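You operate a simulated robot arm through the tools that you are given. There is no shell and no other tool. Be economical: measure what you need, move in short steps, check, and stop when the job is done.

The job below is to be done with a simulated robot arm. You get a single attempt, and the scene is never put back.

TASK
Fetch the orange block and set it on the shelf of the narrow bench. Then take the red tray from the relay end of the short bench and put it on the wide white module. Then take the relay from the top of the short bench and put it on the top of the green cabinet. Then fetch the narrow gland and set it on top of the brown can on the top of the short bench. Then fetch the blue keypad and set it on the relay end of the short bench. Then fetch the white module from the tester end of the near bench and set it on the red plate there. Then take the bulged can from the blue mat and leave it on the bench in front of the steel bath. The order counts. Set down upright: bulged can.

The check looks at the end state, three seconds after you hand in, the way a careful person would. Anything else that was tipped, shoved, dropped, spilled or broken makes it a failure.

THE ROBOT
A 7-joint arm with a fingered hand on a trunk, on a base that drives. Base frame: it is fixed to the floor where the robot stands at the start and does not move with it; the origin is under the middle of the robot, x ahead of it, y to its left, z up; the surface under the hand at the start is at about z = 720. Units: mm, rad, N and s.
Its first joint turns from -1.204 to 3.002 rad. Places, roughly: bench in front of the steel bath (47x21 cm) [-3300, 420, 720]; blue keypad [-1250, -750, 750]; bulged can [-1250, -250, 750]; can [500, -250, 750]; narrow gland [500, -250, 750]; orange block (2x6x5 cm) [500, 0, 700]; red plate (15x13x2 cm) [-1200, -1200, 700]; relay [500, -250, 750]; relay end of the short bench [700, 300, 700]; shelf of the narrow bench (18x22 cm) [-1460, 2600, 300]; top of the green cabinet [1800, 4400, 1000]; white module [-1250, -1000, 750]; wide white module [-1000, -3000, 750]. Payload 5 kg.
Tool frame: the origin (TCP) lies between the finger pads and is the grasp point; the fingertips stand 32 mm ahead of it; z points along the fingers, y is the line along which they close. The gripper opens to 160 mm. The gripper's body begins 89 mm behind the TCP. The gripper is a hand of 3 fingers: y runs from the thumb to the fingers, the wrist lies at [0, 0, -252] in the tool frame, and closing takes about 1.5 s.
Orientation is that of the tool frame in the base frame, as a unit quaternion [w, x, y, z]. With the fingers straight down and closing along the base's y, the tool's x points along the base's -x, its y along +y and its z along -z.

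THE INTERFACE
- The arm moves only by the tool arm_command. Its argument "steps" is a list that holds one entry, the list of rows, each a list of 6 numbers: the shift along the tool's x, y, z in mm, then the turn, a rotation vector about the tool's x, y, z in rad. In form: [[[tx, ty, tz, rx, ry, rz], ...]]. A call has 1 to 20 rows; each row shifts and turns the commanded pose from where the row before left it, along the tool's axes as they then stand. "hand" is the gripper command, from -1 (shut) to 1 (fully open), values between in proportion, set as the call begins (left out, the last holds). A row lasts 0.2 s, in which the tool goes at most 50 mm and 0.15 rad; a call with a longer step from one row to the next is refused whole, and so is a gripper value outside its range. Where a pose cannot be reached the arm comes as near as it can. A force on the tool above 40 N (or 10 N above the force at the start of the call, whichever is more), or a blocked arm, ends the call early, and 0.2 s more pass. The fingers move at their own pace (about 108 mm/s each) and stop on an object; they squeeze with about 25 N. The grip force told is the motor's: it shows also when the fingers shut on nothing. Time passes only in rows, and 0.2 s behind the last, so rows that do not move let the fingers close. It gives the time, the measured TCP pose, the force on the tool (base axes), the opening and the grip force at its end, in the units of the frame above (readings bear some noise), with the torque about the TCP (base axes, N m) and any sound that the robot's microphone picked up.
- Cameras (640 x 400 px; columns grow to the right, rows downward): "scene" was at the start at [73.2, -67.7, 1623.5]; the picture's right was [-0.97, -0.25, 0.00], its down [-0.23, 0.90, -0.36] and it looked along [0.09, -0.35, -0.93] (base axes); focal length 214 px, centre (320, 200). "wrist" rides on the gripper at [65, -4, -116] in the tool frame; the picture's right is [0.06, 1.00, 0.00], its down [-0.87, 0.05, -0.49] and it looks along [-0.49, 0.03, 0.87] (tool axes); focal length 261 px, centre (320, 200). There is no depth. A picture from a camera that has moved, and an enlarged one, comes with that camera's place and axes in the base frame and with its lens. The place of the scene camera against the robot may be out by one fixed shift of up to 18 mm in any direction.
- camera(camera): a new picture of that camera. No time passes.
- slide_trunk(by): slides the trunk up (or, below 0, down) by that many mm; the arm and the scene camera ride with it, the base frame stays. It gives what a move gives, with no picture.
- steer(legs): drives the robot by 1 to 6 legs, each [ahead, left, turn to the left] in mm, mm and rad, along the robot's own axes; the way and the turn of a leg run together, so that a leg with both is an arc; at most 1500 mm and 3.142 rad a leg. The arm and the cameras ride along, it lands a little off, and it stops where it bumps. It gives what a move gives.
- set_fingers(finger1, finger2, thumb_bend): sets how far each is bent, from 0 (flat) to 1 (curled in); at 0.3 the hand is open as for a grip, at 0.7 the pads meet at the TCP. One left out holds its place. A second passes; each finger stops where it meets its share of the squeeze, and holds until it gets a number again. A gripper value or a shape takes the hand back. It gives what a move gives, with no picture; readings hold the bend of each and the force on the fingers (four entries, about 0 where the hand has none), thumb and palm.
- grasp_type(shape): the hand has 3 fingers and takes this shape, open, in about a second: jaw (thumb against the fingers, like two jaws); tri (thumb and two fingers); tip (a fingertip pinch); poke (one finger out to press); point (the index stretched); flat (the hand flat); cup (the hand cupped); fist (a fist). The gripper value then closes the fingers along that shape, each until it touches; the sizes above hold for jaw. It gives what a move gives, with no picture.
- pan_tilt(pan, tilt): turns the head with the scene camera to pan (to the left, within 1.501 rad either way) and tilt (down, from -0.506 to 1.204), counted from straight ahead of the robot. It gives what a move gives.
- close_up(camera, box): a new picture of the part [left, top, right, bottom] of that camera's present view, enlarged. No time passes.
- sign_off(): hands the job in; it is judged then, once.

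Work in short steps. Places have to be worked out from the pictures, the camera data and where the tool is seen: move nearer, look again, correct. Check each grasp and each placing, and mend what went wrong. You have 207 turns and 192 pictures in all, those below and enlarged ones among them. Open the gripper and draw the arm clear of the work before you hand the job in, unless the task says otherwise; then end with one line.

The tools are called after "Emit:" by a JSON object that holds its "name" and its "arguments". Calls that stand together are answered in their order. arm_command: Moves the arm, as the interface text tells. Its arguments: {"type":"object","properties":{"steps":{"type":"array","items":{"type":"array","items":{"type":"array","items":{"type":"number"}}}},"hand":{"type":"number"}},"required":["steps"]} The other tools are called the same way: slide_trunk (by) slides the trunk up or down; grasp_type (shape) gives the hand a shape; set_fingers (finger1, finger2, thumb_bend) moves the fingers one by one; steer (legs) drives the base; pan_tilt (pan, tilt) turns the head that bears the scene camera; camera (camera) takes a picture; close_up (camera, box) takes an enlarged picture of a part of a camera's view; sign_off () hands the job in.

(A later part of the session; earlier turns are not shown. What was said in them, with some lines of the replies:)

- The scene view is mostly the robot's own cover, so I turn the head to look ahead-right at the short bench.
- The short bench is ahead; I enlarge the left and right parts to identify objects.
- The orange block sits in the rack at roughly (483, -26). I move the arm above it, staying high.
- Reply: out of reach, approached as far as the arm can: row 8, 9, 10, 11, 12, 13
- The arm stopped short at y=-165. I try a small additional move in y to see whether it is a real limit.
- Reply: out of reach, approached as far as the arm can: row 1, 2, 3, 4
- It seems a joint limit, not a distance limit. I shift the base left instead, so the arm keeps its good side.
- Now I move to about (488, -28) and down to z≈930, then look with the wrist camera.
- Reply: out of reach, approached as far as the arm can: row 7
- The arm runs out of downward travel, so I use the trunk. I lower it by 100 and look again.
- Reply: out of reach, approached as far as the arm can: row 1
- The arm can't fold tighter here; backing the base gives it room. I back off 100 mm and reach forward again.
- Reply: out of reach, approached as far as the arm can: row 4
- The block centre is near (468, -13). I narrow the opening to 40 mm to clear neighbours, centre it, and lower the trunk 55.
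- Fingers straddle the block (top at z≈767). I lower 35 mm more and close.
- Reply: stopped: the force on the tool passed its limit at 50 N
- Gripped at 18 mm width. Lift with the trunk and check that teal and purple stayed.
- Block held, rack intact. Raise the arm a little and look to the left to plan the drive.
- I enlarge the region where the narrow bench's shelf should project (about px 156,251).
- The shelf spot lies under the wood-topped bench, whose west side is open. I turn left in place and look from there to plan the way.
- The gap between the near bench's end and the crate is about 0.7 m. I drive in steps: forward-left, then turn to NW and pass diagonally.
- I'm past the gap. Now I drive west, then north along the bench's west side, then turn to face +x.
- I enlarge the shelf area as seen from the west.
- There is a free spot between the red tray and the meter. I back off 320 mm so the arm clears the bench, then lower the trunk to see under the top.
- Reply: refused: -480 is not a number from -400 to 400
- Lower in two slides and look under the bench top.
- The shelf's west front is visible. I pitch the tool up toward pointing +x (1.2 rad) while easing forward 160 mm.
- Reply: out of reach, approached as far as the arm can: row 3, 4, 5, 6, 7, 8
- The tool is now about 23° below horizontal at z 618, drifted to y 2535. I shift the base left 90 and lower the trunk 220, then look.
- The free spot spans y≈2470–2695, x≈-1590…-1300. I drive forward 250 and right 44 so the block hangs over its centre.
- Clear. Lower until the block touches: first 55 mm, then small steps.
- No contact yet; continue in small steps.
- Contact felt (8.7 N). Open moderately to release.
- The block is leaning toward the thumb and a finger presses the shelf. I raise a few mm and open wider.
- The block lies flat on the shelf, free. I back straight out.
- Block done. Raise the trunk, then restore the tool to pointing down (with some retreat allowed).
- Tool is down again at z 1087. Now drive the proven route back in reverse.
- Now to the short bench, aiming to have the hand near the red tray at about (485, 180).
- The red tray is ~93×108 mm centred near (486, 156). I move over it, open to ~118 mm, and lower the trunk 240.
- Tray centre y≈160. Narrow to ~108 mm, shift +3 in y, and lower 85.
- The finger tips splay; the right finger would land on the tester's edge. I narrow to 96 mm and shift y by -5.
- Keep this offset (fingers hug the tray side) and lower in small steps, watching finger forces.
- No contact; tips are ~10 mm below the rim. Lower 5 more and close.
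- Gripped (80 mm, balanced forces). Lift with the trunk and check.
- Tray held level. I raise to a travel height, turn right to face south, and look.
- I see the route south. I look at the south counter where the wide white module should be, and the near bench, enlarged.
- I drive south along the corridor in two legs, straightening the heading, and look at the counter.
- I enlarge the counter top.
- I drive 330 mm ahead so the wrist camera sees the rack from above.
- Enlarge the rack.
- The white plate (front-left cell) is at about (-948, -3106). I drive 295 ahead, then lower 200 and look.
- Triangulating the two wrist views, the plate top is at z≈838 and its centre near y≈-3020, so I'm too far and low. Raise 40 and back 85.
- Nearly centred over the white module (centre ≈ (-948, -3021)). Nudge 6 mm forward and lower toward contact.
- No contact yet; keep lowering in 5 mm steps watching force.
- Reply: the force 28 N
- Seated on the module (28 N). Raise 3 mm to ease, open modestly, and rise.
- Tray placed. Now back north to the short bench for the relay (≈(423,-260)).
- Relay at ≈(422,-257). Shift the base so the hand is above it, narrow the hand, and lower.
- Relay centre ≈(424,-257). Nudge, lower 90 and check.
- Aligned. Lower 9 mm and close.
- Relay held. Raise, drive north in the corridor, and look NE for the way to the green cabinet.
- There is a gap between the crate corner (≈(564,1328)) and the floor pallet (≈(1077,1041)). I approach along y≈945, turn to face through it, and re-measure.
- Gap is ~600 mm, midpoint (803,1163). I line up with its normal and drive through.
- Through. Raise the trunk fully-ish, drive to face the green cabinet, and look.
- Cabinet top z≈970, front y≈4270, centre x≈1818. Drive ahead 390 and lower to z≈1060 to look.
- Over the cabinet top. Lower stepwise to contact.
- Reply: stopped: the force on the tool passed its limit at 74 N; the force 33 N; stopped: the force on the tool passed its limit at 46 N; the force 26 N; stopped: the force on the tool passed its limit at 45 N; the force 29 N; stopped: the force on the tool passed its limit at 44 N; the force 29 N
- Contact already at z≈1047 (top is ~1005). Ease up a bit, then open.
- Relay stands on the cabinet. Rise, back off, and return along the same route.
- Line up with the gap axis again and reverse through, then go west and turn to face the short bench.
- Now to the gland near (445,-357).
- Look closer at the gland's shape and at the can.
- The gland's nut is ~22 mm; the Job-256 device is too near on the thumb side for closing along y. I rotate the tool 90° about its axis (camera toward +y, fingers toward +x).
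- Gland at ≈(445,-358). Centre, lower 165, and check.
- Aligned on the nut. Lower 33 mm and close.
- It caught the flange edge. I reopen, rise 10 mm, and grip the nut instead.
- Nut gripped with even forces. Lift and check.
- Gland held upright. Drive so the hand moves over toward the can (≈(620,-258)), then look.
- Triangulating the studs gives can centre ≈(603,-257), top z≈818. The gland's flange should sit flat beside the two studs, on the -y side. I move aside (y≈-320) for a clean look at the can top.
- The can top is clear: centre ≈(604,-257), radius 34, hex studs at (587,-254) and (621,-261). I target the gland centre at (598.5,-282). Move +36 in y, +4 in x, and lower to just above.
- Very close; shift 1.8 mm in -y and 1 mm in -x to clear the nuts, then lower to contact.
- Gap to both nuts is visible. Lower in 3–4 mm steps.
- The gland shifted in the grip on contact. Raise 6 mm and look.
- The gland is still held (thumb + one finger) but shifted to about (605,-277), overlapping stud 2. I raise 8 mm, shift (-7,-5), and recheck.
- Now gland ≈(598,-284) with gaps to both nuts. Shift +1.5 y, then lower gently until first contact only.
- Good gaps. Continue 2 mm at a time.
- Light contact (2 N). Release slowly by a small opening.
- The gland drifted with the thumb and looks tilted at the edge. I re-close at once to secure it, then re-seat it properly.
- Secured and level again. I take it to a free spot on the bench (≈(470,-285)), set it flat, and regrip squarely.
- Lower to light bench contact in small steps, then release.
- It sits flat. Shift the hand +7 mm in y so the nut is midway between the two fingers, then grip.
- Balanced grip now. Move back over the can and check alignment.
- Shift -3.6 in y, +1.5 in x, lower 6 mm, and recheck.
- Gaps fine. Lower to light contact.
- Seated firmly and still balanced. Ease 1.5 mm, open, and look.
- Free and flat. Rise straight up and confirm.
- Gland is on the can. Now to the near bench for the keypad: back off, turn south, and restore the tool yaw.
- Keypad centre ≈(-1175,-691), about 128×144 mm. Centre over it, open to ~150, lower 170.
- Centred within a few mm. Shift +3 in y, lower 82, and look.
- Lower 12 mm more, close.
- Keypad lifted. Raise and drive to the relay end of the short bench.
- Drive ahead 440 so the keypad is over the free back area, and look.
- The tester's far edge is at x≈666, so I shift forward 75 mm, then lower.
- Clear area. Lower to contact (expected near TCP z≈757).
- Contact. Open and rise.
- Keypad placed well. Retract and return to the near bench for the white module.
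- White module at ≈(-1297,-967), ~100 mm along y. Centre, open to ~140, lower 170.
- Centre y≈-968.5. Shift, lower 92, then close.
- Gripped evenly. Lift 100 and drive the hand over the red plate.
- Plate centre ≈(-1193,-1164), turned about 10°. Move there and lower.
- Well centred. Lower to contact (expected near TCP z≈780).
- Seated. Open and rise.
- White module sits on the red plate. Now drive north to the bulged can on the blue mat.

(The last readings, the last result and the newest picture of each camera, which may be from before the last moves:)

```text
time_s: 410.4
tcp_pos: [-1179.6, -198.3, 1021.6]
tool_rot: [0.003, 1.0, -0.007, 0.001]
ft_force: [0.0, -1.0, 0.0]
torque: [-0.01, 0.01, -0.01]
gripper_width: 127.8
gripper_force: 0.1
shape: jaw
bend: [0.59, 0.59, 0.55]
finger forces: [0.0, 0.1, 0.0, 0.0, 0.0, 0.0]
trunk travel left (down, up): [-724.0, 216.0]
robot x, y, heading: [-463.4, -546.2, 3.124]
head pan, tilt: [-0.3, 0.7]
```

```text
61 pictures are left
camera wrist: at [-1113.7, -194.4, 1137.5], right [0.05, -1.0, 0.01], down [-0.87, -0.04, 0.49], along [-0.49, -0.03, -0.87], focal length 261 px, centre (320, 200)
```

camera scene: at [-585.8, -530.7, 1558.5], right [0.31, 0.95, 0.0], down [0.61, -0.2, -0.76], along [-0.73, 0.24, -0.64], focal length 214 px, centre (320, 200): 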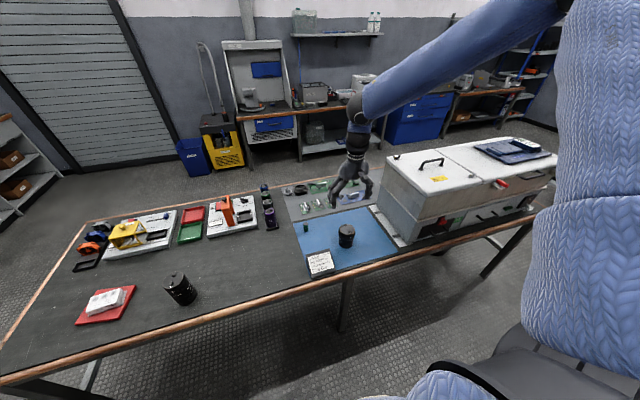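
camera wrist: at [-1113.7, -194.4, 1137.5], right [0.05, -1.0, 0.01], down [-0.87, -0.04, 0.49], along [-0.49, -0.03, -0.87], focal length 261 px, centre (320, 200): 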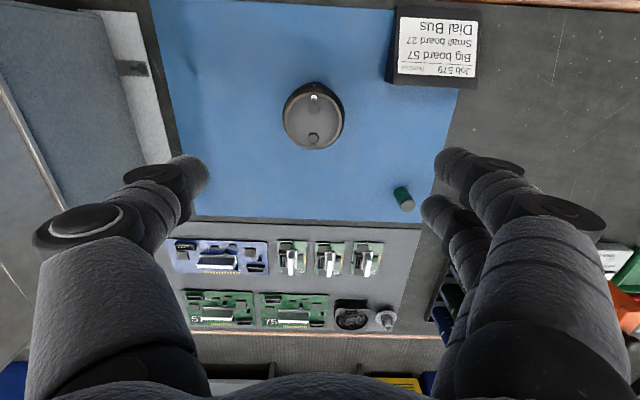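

Bulged can at ≈(-1190,-193). Centre and lower 150 for a closer view.

Emit:
{"name": "arm_command", "arguments": {"steps": [[[-10, -5, 0, 0, 0, 0], [0, 0, 0, 0, 0, 0]]]}}

Emit:
{"name": "slide_trunk", "arguments": {"by": -130}}

Emit:
{"name": "camera", "arguments": {"camera": "wrist"}}

Emit:
{"name": "close_up", "arguments": {"camera": "scene", "box": [270, 130, 430, 230]}}

```text
time_s: 411.0
tcp_pos: [-1189.2, -194.0, 1022.8]
tool_rot: [0.004, 1.0, -0.007, 0.0]
ft_force: [0.5, 0.2, 0.5]
torque: [-0.01, 0.01, 0.0]
gripper_width: 127.5
gripper_force: 0.0
shape: jaw
bend: [0.59, 0.59, 0.55]
finger forces: [0.0, 0.1, 0.0, 0.0, 0.0, 0.0]
trunk travel left (down, up): [-724.0, 216.0]
robot x, y, heading: [-464.5, -547.7, 3.125]
head pan, tilt: [-0.3, 0.7]
```

```text
time_s: 412.6
tcp_pos: [-1188.2, -194.4, 891.9]
tool_rot: [0.004, 1.0, -0.007, 0.001]
ft_force: [0.2, 0.4, 1.2]
torque: [0.02, -0.01, 0.0]
gripper_width: 127.7
gripper_force: 0.0
shape: jaw
bend: [0.59, 0.59, 0.55]
finger forces: [0.0, 0.0, 0.0, 0.0, 0.0, 0.0]
trunk travel left (down, up): [-594.0, 346.0]
robot x, y, heading: [-462.1, -545.4, 3.124]
head pan, tilt: [-0.3, 0.7]
```

```text
60 pictures are left
camera wrist: at [-1123.3, -189.8, 1007.6], right [0.05, -1.0, 0.01], down [-0.87, -0.04, 0.49], along [-0.49, -0.03, -0.87], focal length 261 px, centre (320, 200)
```

wrist: 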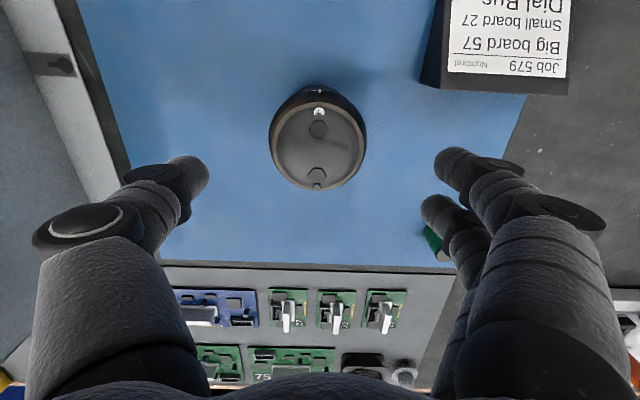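

```text
4.00 times, centred on (350, 180) of scene
camera zoom: at [-585.6, -530.8, 1428.6], right [0.31, 0.95, 0.0], down [0.61, -0.2, -0.76], along [-0.73, 0.24, -0.64], focal length 858 px, centre (200, 280)
```

zoom: 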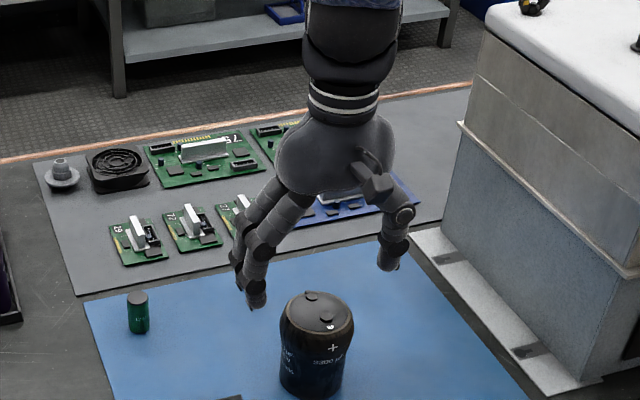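

Can top z≈810, centre ≈(-1184,-192.5), Ø≈78. Nudge, lower to TCP z≈770, check.

Emit:
{"name": "arm_command", "arguments": {"steps": [[[4, -1.5, 0, 0, 0, 0], [0, 0, 0, 0, 0, 0]]]}}

Emit:
{"name": "slide_trunk", "arguments": {"by": -60}}

Emit:
{"name": "camera", "arguments": {"camera": "wrist"}}

```text
time_s: 413.2
tcp_pos: [-1183.4, -193.0, 891.4]
tool_rot: [0.005, 1.0, -0.007, 0.0]
ft_force: [0.5, 1.1, -0.2]
torque: [0.01, -0.02, 0.0]
gripper_width: 127.5
gripper_force: 0.0
shape: jaw
bend: [0.59, 0.59, 0.55]
finger forces: [0.0, 0.0, 0.0, 0.0, 0.1, 0.0]
trunk travel left (down, up): [-594.0, 346.0]
robot x, y, heading: [-465.0, -547.8, 3.122]
head pan, tilt: [-0.3, 0.7]
```

```text
time_s: 414.2
tcp_pos: [-1182.9, -192.1, 832.3]
tool_rot: [0.004, 1.0, -0.007, 0.001]
ft_force: [-0.3, 0.2, -0.4]
torque: [0.03, -0.02, -0.01]
gripper_width: 127.5
gripper_force: 0.1
shape: jaw
bend: [0.59, 0.59, 0.55]
finger forces: [0.0, 0.0, 0.0, 0.0, 0.1, 0.1]
trunk travel left (down, up): [-534.0, 406.0]
robot x, y, heading: [-466.4, -547.0, 3.118]
head pan, tilt: [-0.3, 0.7]
```

```text
58 pictures are left
camera wrist: at [-1118.9, -188.3, 948.1], right [0.05, -1.0, 0.01], down [-0.87, -0.04, 0.49], along [-0.49, -0.03, -0.87], focal length 261 px, centre (320, 200)
```

wrist: 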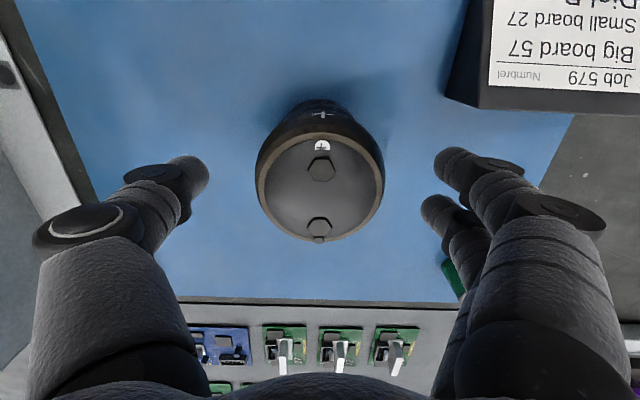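

Aligned. Lower 62 mm and close gently on the can.

Emit:
{"name": "arm_command", "arguments": {"steps": [[[-2, 0, 0, 0, 0, 0], [0, 0, 0, 0, 0, 0]]]}}

Emit:
{"name": "slide_trunk", "arguments": {"by": -62}}

Emit:
{"name": "arm_command", "arguments": {"steps": [[[0, 0, 0, 0, 0, 0], [0, 0, 0, 0, 0, 0], [0, 0, 0, 0, 0, 0], [0, 0, 0, 0, 0, 0]]], "hand": -0.3}}

Emit:
{"name": "camera", "arguments": {"camera": "wrist"}}

```text
time_s: 414.8
tcp_pos: [-1185.8, -192.2, 831.4]
tool_rot: [0.005, 1.0, -0.008, -0.001]
ft_force: [-0.5, -0.3, -0.8]
torque: [0.0, -0.02, 0.01]
gripper_width: 127.8
gripper_force: 0.0
shape: jaw
bend: [0.59, 0.59, 0.55]
finger forces: [0.1, 0.0, 0.1, 0.0, 0.1, 0.0]
trunk travel left (down, up): [-534.0, 406.0]
robot x, y, heading: [-464.6, -545.3, 3.123]
head pan, tilt: [-0.3, 0.7]
```

```text
time_s: 415.8
tcp_pos: [-1185.3, -191.9, 771.3]
tool_rot: [0.004, 1.0, -0.006, 0.001]
ft_force: [0.4, 0.3, 0.2]
torque: [0.02, 0.02, -0.01]
gripper_width: 127.7
gripper_force: 0.0
shape: jaw
bend: [0.59, 0.59, 0.55]
finger forces: [0.0, 0.0, 0.0, 0.0, 0.0, 0.0]
trunk travel left (down, up): [-472.0, 468.0]
robot x, y, heading: [-464.3, -547.9, 3.121]
head pan, tilt: [-0.3, 0.7]
```

```text
time_s: 416.8
tcp_pos: [-1185.1, -192.4, 770.1]
tool_rot: [0.004, 1.0, -0.007, 0.0]
ft_force: [0.4, 0.0, -0.7]
torque: [0.02, -0.01, 0.05]
gripper_width: 62.6
gripper_force: 24.6
shape: jaw
bend: [0.73, 0.73, 0.7]
finger forces: [11.1, 11.1, 0.0, 0.0, 23.1, 0.0]
trunk travel left (down, up): [-472.0, 468.0]
robot x, y, heading: [-464.5, -542.3, 3.125]
head pan, tilt: [-0.3, 0.7]
```

```text
57 pictures are left
camera wrist: at [-1120.9, -187.5, 885.2], right [0.05, -1.0, 0.01], down [-0.87, -0.04, 0.49], along [-0.49, -0.03, -0.87], focal length 261 px, centre (320, 200)
```

wrist: 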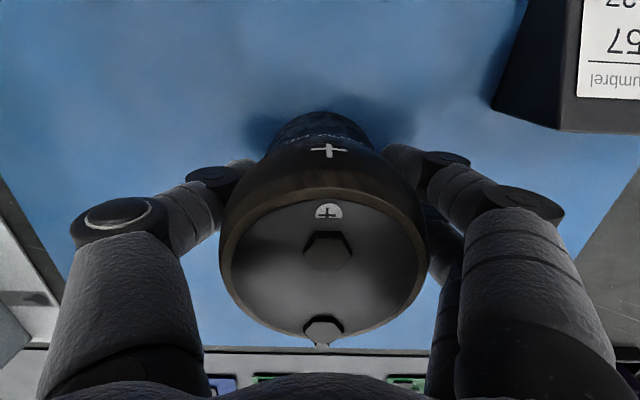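

Balanced grip just below the bulge. Lift and check it stays upright.

Emit:
{"name": "slide_trunk", "arguments": {"by": 120}}

Emit:
{"name": "camera", "arguments": {"camera": "wrist"}}

Emit:
{"name": "close_up", "arguments": {"camera": "scene", "box": [270, 100, 430, 200]}}

```text
time_s: 418.3
tcp_pos: [-1186.2, -191.8, 889.0]
tool_rot: [0.005, 1.0, -0.006, 0.0]
ft_force: [0.8, -0.1, -4.5]
torque: [-0.01, 0.01, -0.01]
gripper_width: 62.6
gripper_force: 25.2
shape: jaw
bend: [0.73, 0.73, 0.7]
finger forces: [11.3, 11.4, 0.1, 0.0, 22.9, 0.1]
trunk travel left (down, up): [-592.0, 348.0]
robot x, y, heading: [-462.5, -545.7, 3.114]
head pan, tilt: [-0.3, 0.7]
```

```text
56 pictures are left
camera wrist: at [-1121.2, -187.3, 1004.8], right [0.05, -1.0, 0.01], down [-0.87, -0.04, 0.49], along [-0.49, -0.03, -0.87], focal length 261 px, centre (320, 200)
```

wrist: 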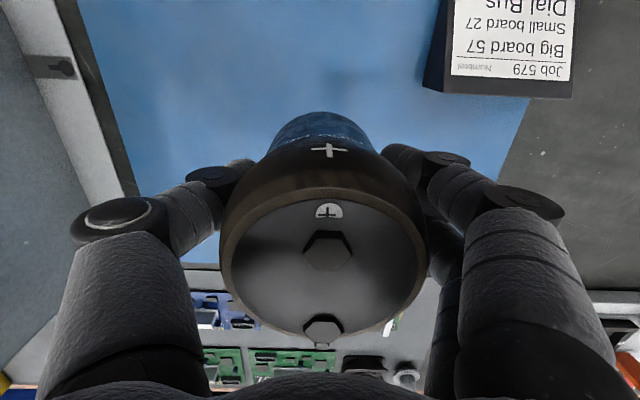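

```text
4.00 times, centred on (350, 150) of scene
camera zoom: at [-586.4, -530.3, 1426.3], right [0.31, 0.95, 0.0], down [0.61, -0.2, -0.76], along [-0.73, 0.24, -0.64], focal length 858 px, centre (200, 400)
```

zoom: 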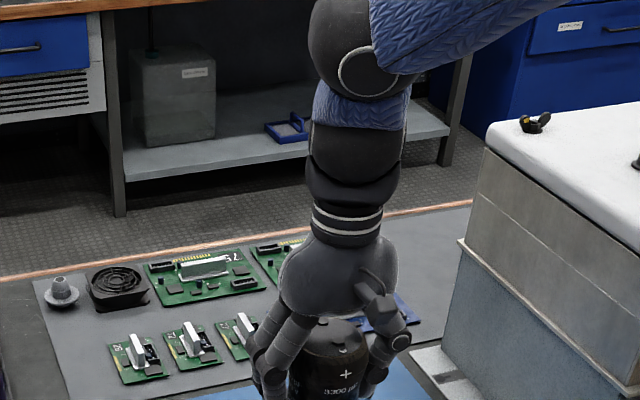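

Can held upright. Raise to travel height and drive around the south end of the near bench.

Emit:
{"name": "slide_trunk", "arguments": {"by": 130}}

Emit:
{"name": "steer", "arguments": {"legs": [[0, 1400, 0.02], [1400, 0, 0]]}}

Emit:
{"name": "pan_tilt", "arguments": {"pan": -0.5, "tilt": 0.5}}

Emit:
{"name": "camera", "arguments": {"camera": "scene"}}

```text
time_s: 419.9
tcp_pos: [-1185.6, -191.4, 1019.6]
tool_rot: [0.004, 1.0, -0.007, 0.001]
ft_force: [-0.7, 0.2, -5.5]
torque: [0.02, 0.03, -0.01]
gripper_width: 62.5
gripper_force: 25.0
shape: jaw
bend: [0.73, 0.73, 0.7]
finger forces: [11.3, 11.4, 0.0, 0.0, 22.7, 0.0]
trunk travel left (down, up): [-722.0, 218.0]
robot x, y, heading: [-464.1, -545.6, 3.121]
head pan, tilt: [-0.3, 0.7]
```

```text
time_s: 433.5
tcp_pos: [-2599.9, -1578.2, 1019.6]
tool_rot: [0.005, 1.0, -0.012, 0.0]
ft_force: [0.0, -0.3, -5.2]
torque: [0.03, -0.04, 0.02]
gripper_width: 62.6
gripper_force: 25.1
shape: jaw
bend: [0.73, 0.73, 0.7]
finger forces: [11.4, 11.5, 0.1, 0.1, 22.9, 0.1]
trunk travel left (down, up): [-722.0, 218.0]
robot x, y, heading: [-1882.0, -1939.2, 3.109]
head pan, tilt: [-0.3, 0.7]
```

```text
time_s: 434.3
tcp_pos: [-2599.0, -1576.3, 1019.8]
tool_rot: [0.005, 1.0, -0.013, 0.001]
ft_force: [-0.4, 0.5, -4.5]
torque: [0.0, -0.02, 0.01]
gripper_width: 62.8
gripper_force: 24.5
shape: jaw
bend: [0.73, 0.73, 0.7]
finger forces: [11.5, 11.6, 0.1, 0.0, 22.8, 0.0]
trunk travel left (down, up): [-722.0, 218.0]
robot x, y, heading: [-1878.7, -1936.0, 3.114]
head pan, tilt: [-0.499, 0.499]
```

```text
54 pictures are left
camera scene: at [-2001.2, -1903.8, 1574.1], right [0.5, 0.86, 0.0], down [0.41, -0.24, -0.88], along [-0.76, 0.44, -0.48], focal length 214 px, centre (320, 200)
```

scene: 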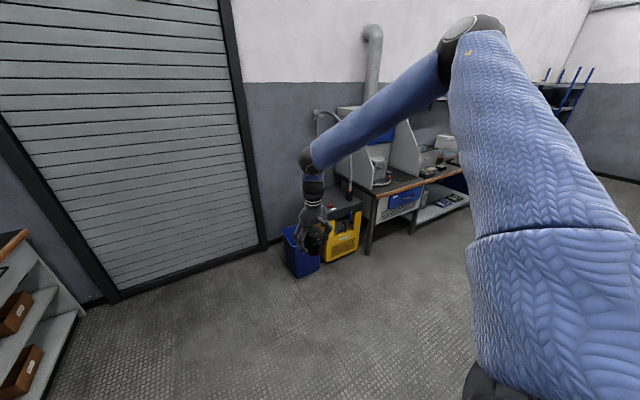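

Clear floor. Shift to x≈-2150 and drive north to y≈60.

Emit:
{"name": "steer", "arguments": {"legs": [[270, 0, 0.027], [0, -1000, 0], [0, -1000, 0]]}}

Emit:
{"name": "pan_tilt", "arguments": {"pan": -0.15, "tilt": 0.55}}

Emit:
{"name": "camera", "arguments": {"camera": "scene"}}

Emit:
{"name": "camera", "arguments": {"camera": "wrist"}}

```text
time_s: 445.8
tcp_pos: [-2895.6, 405.9, 1019.7]
tool_rot: [0.004, 1.0, 0.012, 0.0]
ft_force: [0.8, 1.0, -5.7]
torque: [-0.01, 0.0, 0.01]
gripper_width: 62.6
gripper_force: 25.2
shape: jaw
bend: [0.73, 0.73, 0.7]
finger forces: [11.6, 11.8, 0.1, 0.0, 22.9, 0.0]
trunk travel left (down, up): [-722.0, 218.0]
robot x, y, heading: [-2161.3, 79.3, -3.123]
head pan, tilt: [-0.499, 0.499]
```

```text
time_s: 446.6
tcp_pos: [-2894.1, 406.4, 1019.5]
tool_rot: [0.005, 1.0, 0.011, 0.0]
ft_force: [0.1, -0.5, -5.4]
torque: [0.01, -0.02, 0.01]
gripper_width: 62.3
gripper_force: 24.8
shape: jaw
bend: [0.73, 0.73, 0.7]
finger forces: [11.7, 11.8, 0.0, 0.0, 23.0, 0.1]
trunk travel left (down, up): [-722.0, 218.0]
robot x, y, heading: [-2161.3, 78.0, -3.124]
head pan, tilt: [-0.15, 0.55]
```

```text
53 pictures are left
camera scene: at [-2291.3, 76.2, 1569.6], right [0.13, 0.99, 0.0], down [0.52, -0.07, -0.85], along [-0.84, 0.11, -0.52], focal length 214 px, centre (320, 200)
```

scene: 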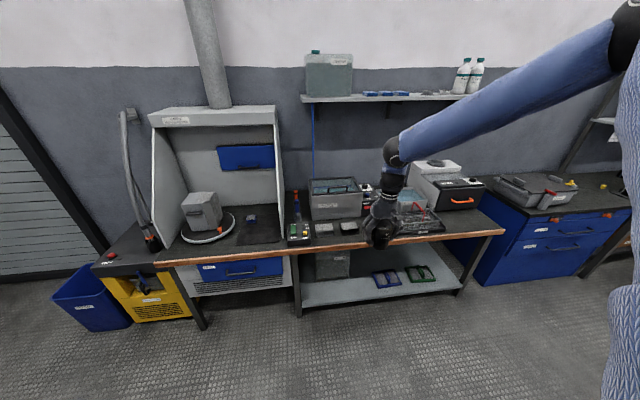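

```text
52 pictures are left
camera wrist: at [-2830.3, 411.8, 1135.1], right [0.08, -1.0, 0.01], down [-0.87, -0.07, 0.49], along [-0.49, -0.05, -0.87], focal length 261 px, centre (320, 200)
```

wrist: 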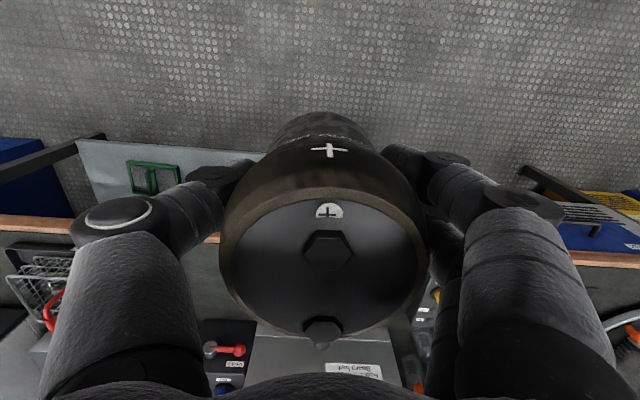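

I enlarge the bench in front of the steel bath.

Emit:
{"name": "close_up", "arguments": {"camera": "scene", "box": [270, 160, 450, 272]}}

```text
3.56 times, centred on (360, 216) of scene
camera zoom: at [-2291.3, 76.2, 1569.6], right [0.13, 0.99, 0.0], down [0.52, -0.07, -0.85], along [-0.84, 0.11, -0.52], focal length 763 px, centre (178, 143)
```

zoom: 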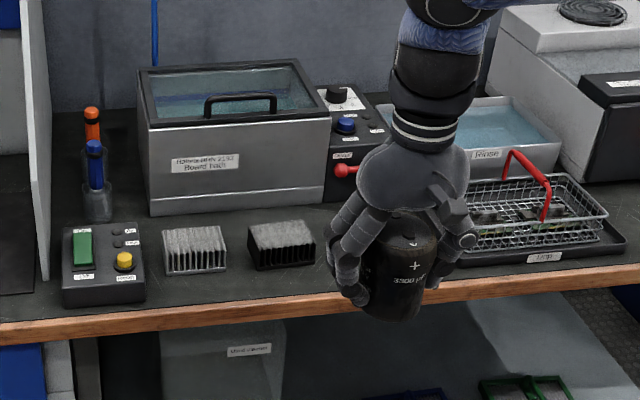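

The free spot is right of the black heatsink: y≈431–652, x≈-3195…-3400. I target (-3280, 530). Straighten, sidestep, then drive ahead.

Emit:
{"name": "steer", "arguments": {"legs": [[0, 0, -0.018], [0, -111, 0], [300, 0, 0]]}}

Emit:
{"name": "camera", "arguments": {"camera": "wrist"}}

Emit:
{"name": "camera", "arguments": {"camera": "scene"}}

```text
time_s: 449.8
tcp_pos: [-3190.6, 528.2, 1018.7]
tool_rot: [0.004, 1.0, 0.003, 0.001]
ft_force: [-0.1, 0.2, -4.7]
torque: [0.0, -0.01, 0.01]
gripper_width: 62.5
gripper_force: 25.0
shape: jaw
bend: [0.73, 0.73, 0.7]
finger forces: [11.8, 11.8, 0.0, 0.1, 23.1, 0.0]
trunk travel left (down, up): [-722.0, 218.0]
robot x, y, heading: [-2459.7, 188.8, -3.137]
head pan, tilt: [-0.15, 0.55]
```

```text
50 pictures are left
camera wrist: at [-3125.7, 533.4, 1134.5], right [0.07, -1.0, 0.01], down [-0.87, -0.05, 0.49], along [-0.49, -0.04, -0.87], focal length 261 px, centre (320, 200)
```

wrist: 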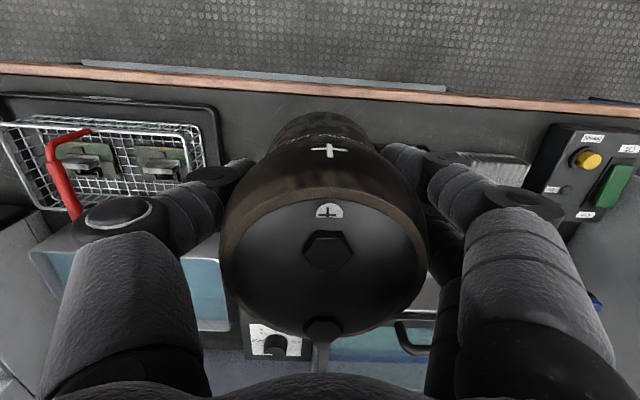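

```text
49 pictures are left
camera scene: at [-2592.8, 188.6, 1569.5], right [0.15, 0.99, 0.0], down [0.52, -0.08, -0.85], along [-0.84, 0.13, -0.52], focal length 214 px, centre (320, 200)
```

scene: 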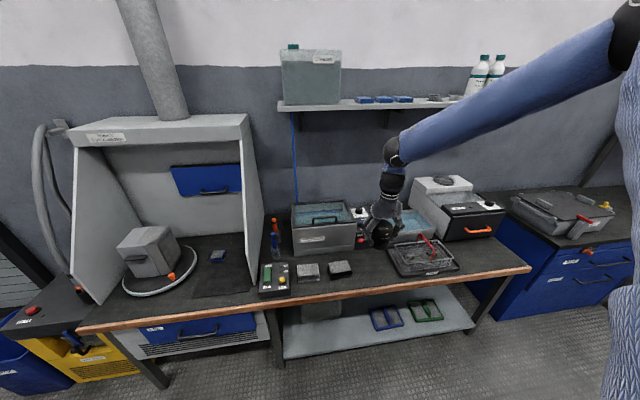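

Free gap is y≈449–682; I take y≈550. Move there and lower to z≈840.

Emit:
{"name": "steer", "arguments": {"legs": [[92, -22, 0]]}}

Emit:
{"name": "slide_trunk", "arguments": {"by": -150}}

Emit:
{"name": "camera", "arguments": {"camera": "wrist"}}

Emit:
{"name": "close_up", "arguments": {"camera": "scene", "box": [270, 180, 470, 305]}}

```text
time_s: 450.9
tcp_pos: [-3283.5, 549.2, 1018.2]
tool_rot: [0.004, 1.0, 0.003, 0.0]
ft_force: [-0.8, 0.4, -5.6]
torque: [-0.05, -0.03, 0.04]
gripper_width: 62.6
gripper_force: 25.0
shape: jaw
bend: [0.73, 0.73, 0.7]
finger forces: [11.8, 11.9, 0.0, 0.0, 23.2, 0.0]
trunk travel left (down, up): [-722.0, 218.0]
robot x, y, heading: [-2550.9, 210.1, -3.143]
head pan, tilt: [-0.15, 0.55]
```

```text
time_s: 452.7
tcp_pos: [-3282.4, 549.9, 869.5]
tool_rot: [0.004, 1.0, 0.002, 0.0]
ft_force: [0.7, -1.0, -4.5]
torque: [0.0, -0.03, -0.01]
gripper_width: 62.3
gripper_force: 25.3
shape: jaw
bend: [0.73, 0.73, 0.7]
finger forces: [11.8, 12.0, 0.0, 0.1, 23.1, 0.0]
trunk travel left (down, up): [-572.0, 368.0]
robot x, y, heading: [-2549.4, 211.5, -3.14]
head pan, tilt: [-0.15, 0.55]
```

```text
48 pictures are left
camera wrist: at [-3217.3, 555.1, 985.1], right [0.07, -1.0, 0.01], down [-0.87, -0.05, 0.49], along [-0.49, -0.04, -0.87], focal length 261 px, centre (320, 200)
```

wrist: 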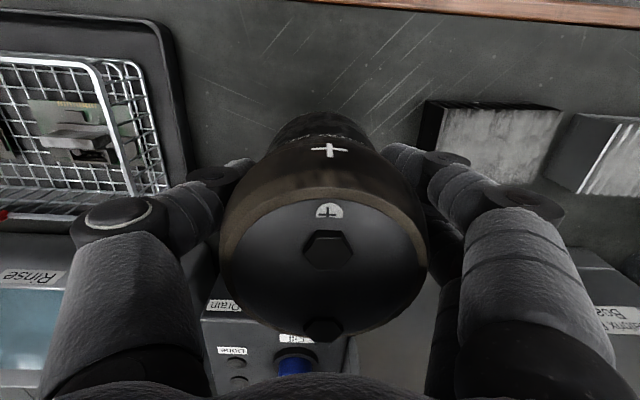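

```text
3.20 times, centred on (370, 242) of scene
camera zoom: at [-2683.7, 210.6, 1419.7], right [0.15, 0.99, 0.0], down [0.52, -0.08, -0.85], along [-0.84, 0.13, -0.52], focal length 686 px, centre (160, 64)
```

zoom: 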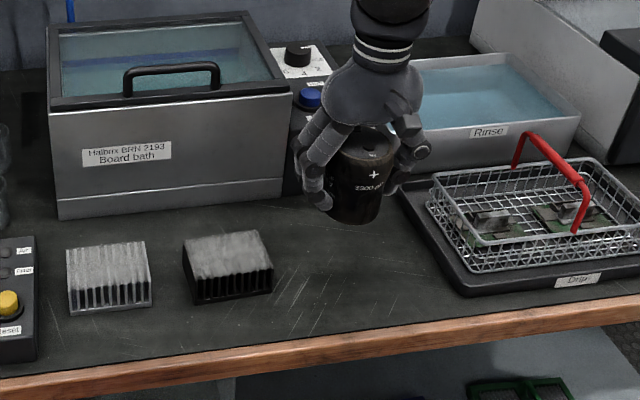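

Good spot, clear all around. Lower to contact (expected TCP z≈770).

Emit:
{"name": "slide_trunk", "arguments": {"by": -86}}

Emit:
{"name": "slide_trunk", "arguments": {"by": -6}}

Emit:
{"name": "slide_trunk", "arguments": {"by": -4}}

Emit:
{"name": "slide_trunk", "arguments": {"by": -3}}

```text
time_s: 453.9
tcp_pos: [-3282.1, 550.6, 784.5]
tool_rot: [0.004, 1.0, 0.003, 0.001]
ft_force: [0.6, 0.0, -5.1]
torque: [-0.02, 0.02, -0.05]
gripper_width: 62.2
gripper_force: 24.8
shape: jaw
bend: [0.73, 0.73, 0.7]
finger forces: [11.9, 11.9, 0.0, 0.1, 23.1, 0.1]
trunk travel left (down, up): [-486.0, 454.0]
robot x, y, heading: [-2553.8, 208.7, -3.142]
head pan, tilt: [-0.15, 0.55]
```

```text
time_s: 454.4
tcp_pos: [-3281.3, 549.9, 776.9]
tool_rot: [0.004, 1.0, 0.002, 0.001]
ft_force: [-0.8, 0.0, -5.1]
torque: [0.0, -0.02, 0.06]
gripper_width: 62.4
gripper_force: 25.2
shape: jaw
bend: [0.73, 0.73, 0.7]
finger forces: [11.8, 12.0, 0.0, 0.0, 23.2, 0.1]
trunk travel left (down, up): [-480.0, 460.0]
robot x, y, heading: [-2556.3, 208.9, -3.143]
head pan, tilt: [-0.15, 0.55]
```

```text
time_s: 455.0
tcp_pos: [-3283.1, 551.2, 774.1]
tool_rot: [0.004, 1.0, 0.003, 0.0]
ft_force: [0.3, -0.7, -4.2]
torque: [-0.01, 0.0, -0.02]
gripper_width: 62.2
gripper_force: 24.4
shape: jaw
bend: [0.73, 0.73, 0.7]
finger forces: [11.8, 11.9, 0.0, 0.1, 23.1, 0.0]
trunk travel left (down, up): [-476.0, 464.0]
robot x, y, heading: [-2551.9, 209.2, -3.143]
head pan, tilt: [-0.15, 0.55]
```

```text
time_s: 455.5
tcp_pos: [-3281.4, 549.9, 770.2]
tool_rot: [0.004, 1.0, 0.003, 0.0]
ft_force: [0.0, 0.0, -4.7]
torque: [0.0, 0.03, 0.0]
gripper_width: 62.7
gripper_force: 25.1
shape: jaw
bend: [0.73, 0.73, 0.7]
finger forces: [11.8, 12.0, 0.0, 0.0, 23.1, 0.0]
trunk travel left (down, up): [-473.0, 467.0]
robot x, y, heading: [-2553.4, 207.7, -3.141]
head pan, tilt: [-0.15, 0.55]
```

Emit:
{"name": "slide_trunk", "arguments": {"by": -2.5}}

Emit:
{"name": "slide_trunk", "arguments": {"by": -2}}

Emit:
{"name": "slide_trunk", "arguments": {"by": -2}}

```text
time_s: 456.0
tcp_pos: [-3282.0, 549.5, 767.3]
tool_rot: [0.005, 1.0, 0.002, 0.0]
ft_force: [-0.1, 1.1, -4.6]
torque: [0.02, 0.02, 0.02]
gripper_width: 62.6
gripper_force: 24.8
shape: jaw
bend: [0.73, 0.73, 0.7]
finger forces: [11.8, 11.8, 0.1, 0.1, 23.1, 0.0]
trunk travel left (down, up): [-471.0, 469.0]
robot x, y, heading: [-2552.5, 210.0, -3.141]
head pan, tilt: [-0.15, 0.55]
```

```text
time_s: 456.5
tcp_pos: [-3281.6, 549.8, 766.6]
tool_rot: [0.004, 1.0, 0.003, 0.0]
ft_force: [0.5, 0.1, 2.6]
torque: [0.02, -0.02, 0.01]
gripper_width: 62.6
gripper_force: 25.4
shape: jaw
bend: [0.73, 0.73, 0.7]
finger forces: [11.8, 11.8, 0.1, 0.0, 23.9, 0.0]
trunk travel left (down, up): [-469.0, 471.0]
robot x, y, heading: [-2551.5, 211.0, -3.139]
head pan, tilt: [-0.15, 0.55]
```

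```text
time_s: 457.1
tcp_pos: [-3281.9, 548.6, 766.8]
tool_rot: [0.003, 1.0, 0.002, -0.001]
ft_force: [0.1, 2.0, 15.8]
torque: [0.08, 0.01, -0.01]
gripper_width: 62.5
gripper_force: 24.7
shape: jaw
bend: [0.73, 0.73, 0.7]
finger forces: [12.7, 12.9, 0.0, 0.0, 27.2, 0.0]
trunk travel left (down, up): [-467.0, 473.0]
robot x, y, heading: [-2552.2, 207.3, -3.139]
head pan, tilt: [-0.15, 0.55]
```

Seated. Ease up slightly, open to ~110 mm and check.

Emit:
{"name": "slide_trunk", "arguments": {"by": 1.5}}

Emit:
{"name": "arm_command", "arguments": {"steps": [[[0, 0, 0, 0, 0, 0], [0, 0, 0, 0, 0, 0], [0, 0, 0, 0, 0, 0], [0, 0, 0, 0, 0, 0]]], "hand": 0.4}}

Emit:
{"name": "camera", "arguments": {"camera": "wrist"}}

```text
time_s: 457.6
tcp_pos: [-3280.9, 548.7, 766.4]
tool_rot: [0.005, 1.0, 0.003, -0.001]
ft_force: [-1.6, 1.3, 10.4]
torque: [0.03, 0.03, -0.01]
gripper_width: 62.8
gripper_force: 25.2
shape: jaw
bend: [0.73, 0.73, 0.7]
finger forces: [13.0, 13.4, 0.1, 0.1, 26.2, 0.0]
trunk travel left (down, up): [-468.0, 472.0]
robot x, y, heading: [-2554.5, 209.9, -3.142]
head pan, tilt: [-0.15, 0.55]
```

```text
time_s: 458.6
tcp_pos: [-3282.6, 548.7, 765.7]
tool_rot: [0.004, 1.0, 0.002, 0.0]
ft_force: [-0.6, 0.6, -0.3]
torque: [-0.01, -0.02, -0.03]
gripper_width: 111.8
gripper_force: 0.1
shape: jaw
bend: [0.67, 0.67, 0.64]
finger forces: [0.1, 0.0, 0.0, 0.0, 0.0, 0.0]
trunk travel left (down, up): [-468.0, 472.0]
robot x, y, heading: [-2552.9, 210.2, -3.143]
head pan, tilt: [-0.15, 0.55]
```

```text
46 pictures are left
camera wrist: at [-3217.0, 555.1, 881.1], right [0.07, -1.0, 0.01], down [-0.87, -0.05, 0.49], along [-0.49, -0.04, -0.87], focal length 261 px, centre (320, 200)
```

wrist: 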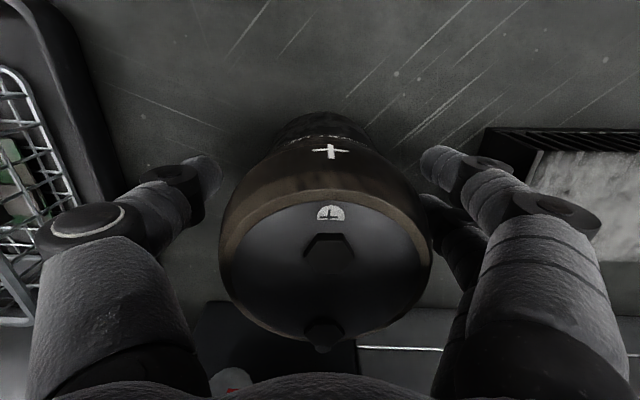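

Released and upright, fingers clear of bulge and heatsink. Rise straight up and verify.

Emit:
{"name": "slide_trunk", "arguments": {"by": 260}}

Emit:
{"name": "close_up", "arguments": {"camera": "scene", "box": [260, 190, 480, 328]}}

Emit:
{"name": "camera", "arguments": {"camera": "wrist"}}

```text
time_s: 461.2
tcp_pos: [-3282.9, 550.1, 1025.6]
tool_rot: [0.005, 1.0, 0.003, -0.001]
ft_force: [0.3, -0.5, 0.4]
torque: [0.03, -0.01, 0.01]
gripper_width: 111.8
gripper_force: 0.1
shape: jaw
bend: [0.67, 0.67, 0.64]
finger forces: [0.1, 0.0, 0.0, 0.0, 0.0, 0.0]
trunk travel left (down, up): [-728.0, 212.0]
robot x, y, heading: [-2553.2, 206.4, -3.141]
head pan, tilt: [-0.15, 0.55]
```

```text
2.90 times, centred on (370, 259) of scene
camera zoom: at [-2683.7, 210.7, 1575.6], right [0.15, 0.99, 0.0], down [0.52, -0.08, -0.85], along [-0.84, 0.13, -0.52], focal length 622 px, centre (175, 29)
```

zoom: 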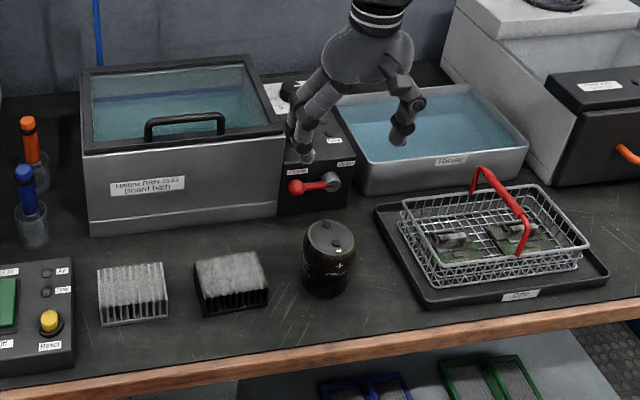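

```text
44 pictures are left
camera wrist: at [-3217.2, 555.3, 1141.0], right [0.07, -1.0, 0.01], down [-0.87, -0.05, 0.49], along [-0.49, -0.04, -0.87], focal length 261 px, centre (320, 200)
```

wrist: 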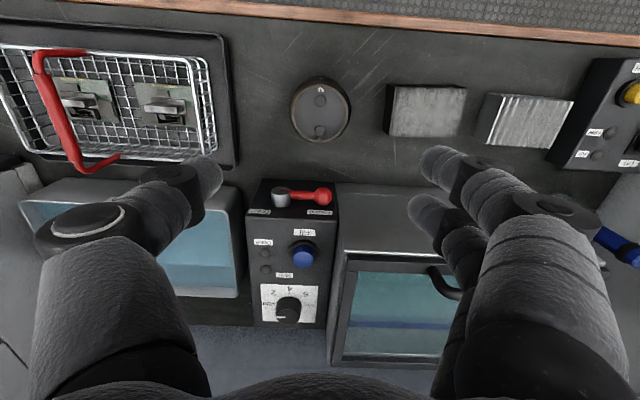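

The can stands upright in front of the bath. Back away to clear the work, then hand in.

Emit:
{"name": "steer", "arguments": {"legs": [[-350, 0, 0]]}}

Emit:
{"name": "close_up", "arguments": {"camera": "scene", "box": [260, 150, 480, 288]}}

```text
time_s: 463.5
tcp_pos: [-2930.5, 554.7, 1026.9]
tool_rot: [0.005, 1.0, -0.001, 0.0]
ft_force: [0.8, 0.1, -0.6]
torque: [-0.03, 0.08, 0.03]
gripper_width: 111.5
gripper_force: 0.2
shape: jaw
bend: [0.67, 0.67, 0.64]
finger forces: [0.1, 0.0, 0.0, 0.0, 0.0, 0.0]
trunk travel left (down, up): [-728.0, 212.0]
robot x, y, heading: [-2206.3, 211.8, 3.136]
head pan, tilt: [-0.15, 0.55]
```

```text
2.90 times, centred on (370, 219) of scene
camera zoom: at [-2335.2, 210.8, 1575.7], right [0.16, 0.99, 0.0], down [0.52, -0.08, -0.85], along [-0.84, 0.13, -0.52], focal length 622 px, centre (175, 145)
```

zoom: 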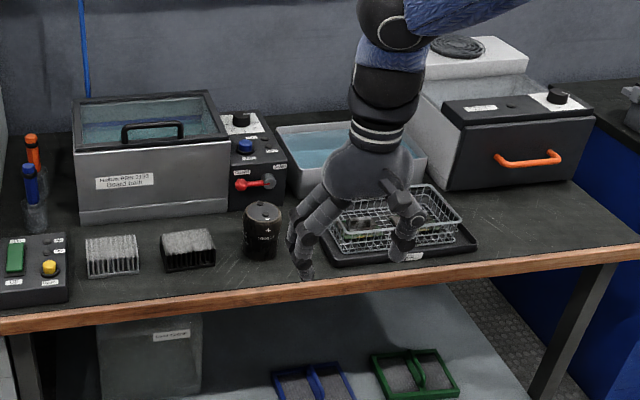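

All seven placings are done and the arm is clear; I hand in.

Emit:
{"name": "sign_off", "arguments": {}}

```text
The job is handed in.
```

All seven moves were done in the order asked, and I checked each placing by camera after letting go. The orange block is lying flat on the shelf rather than standing, and the bulged can is upright in front of the steel bath.
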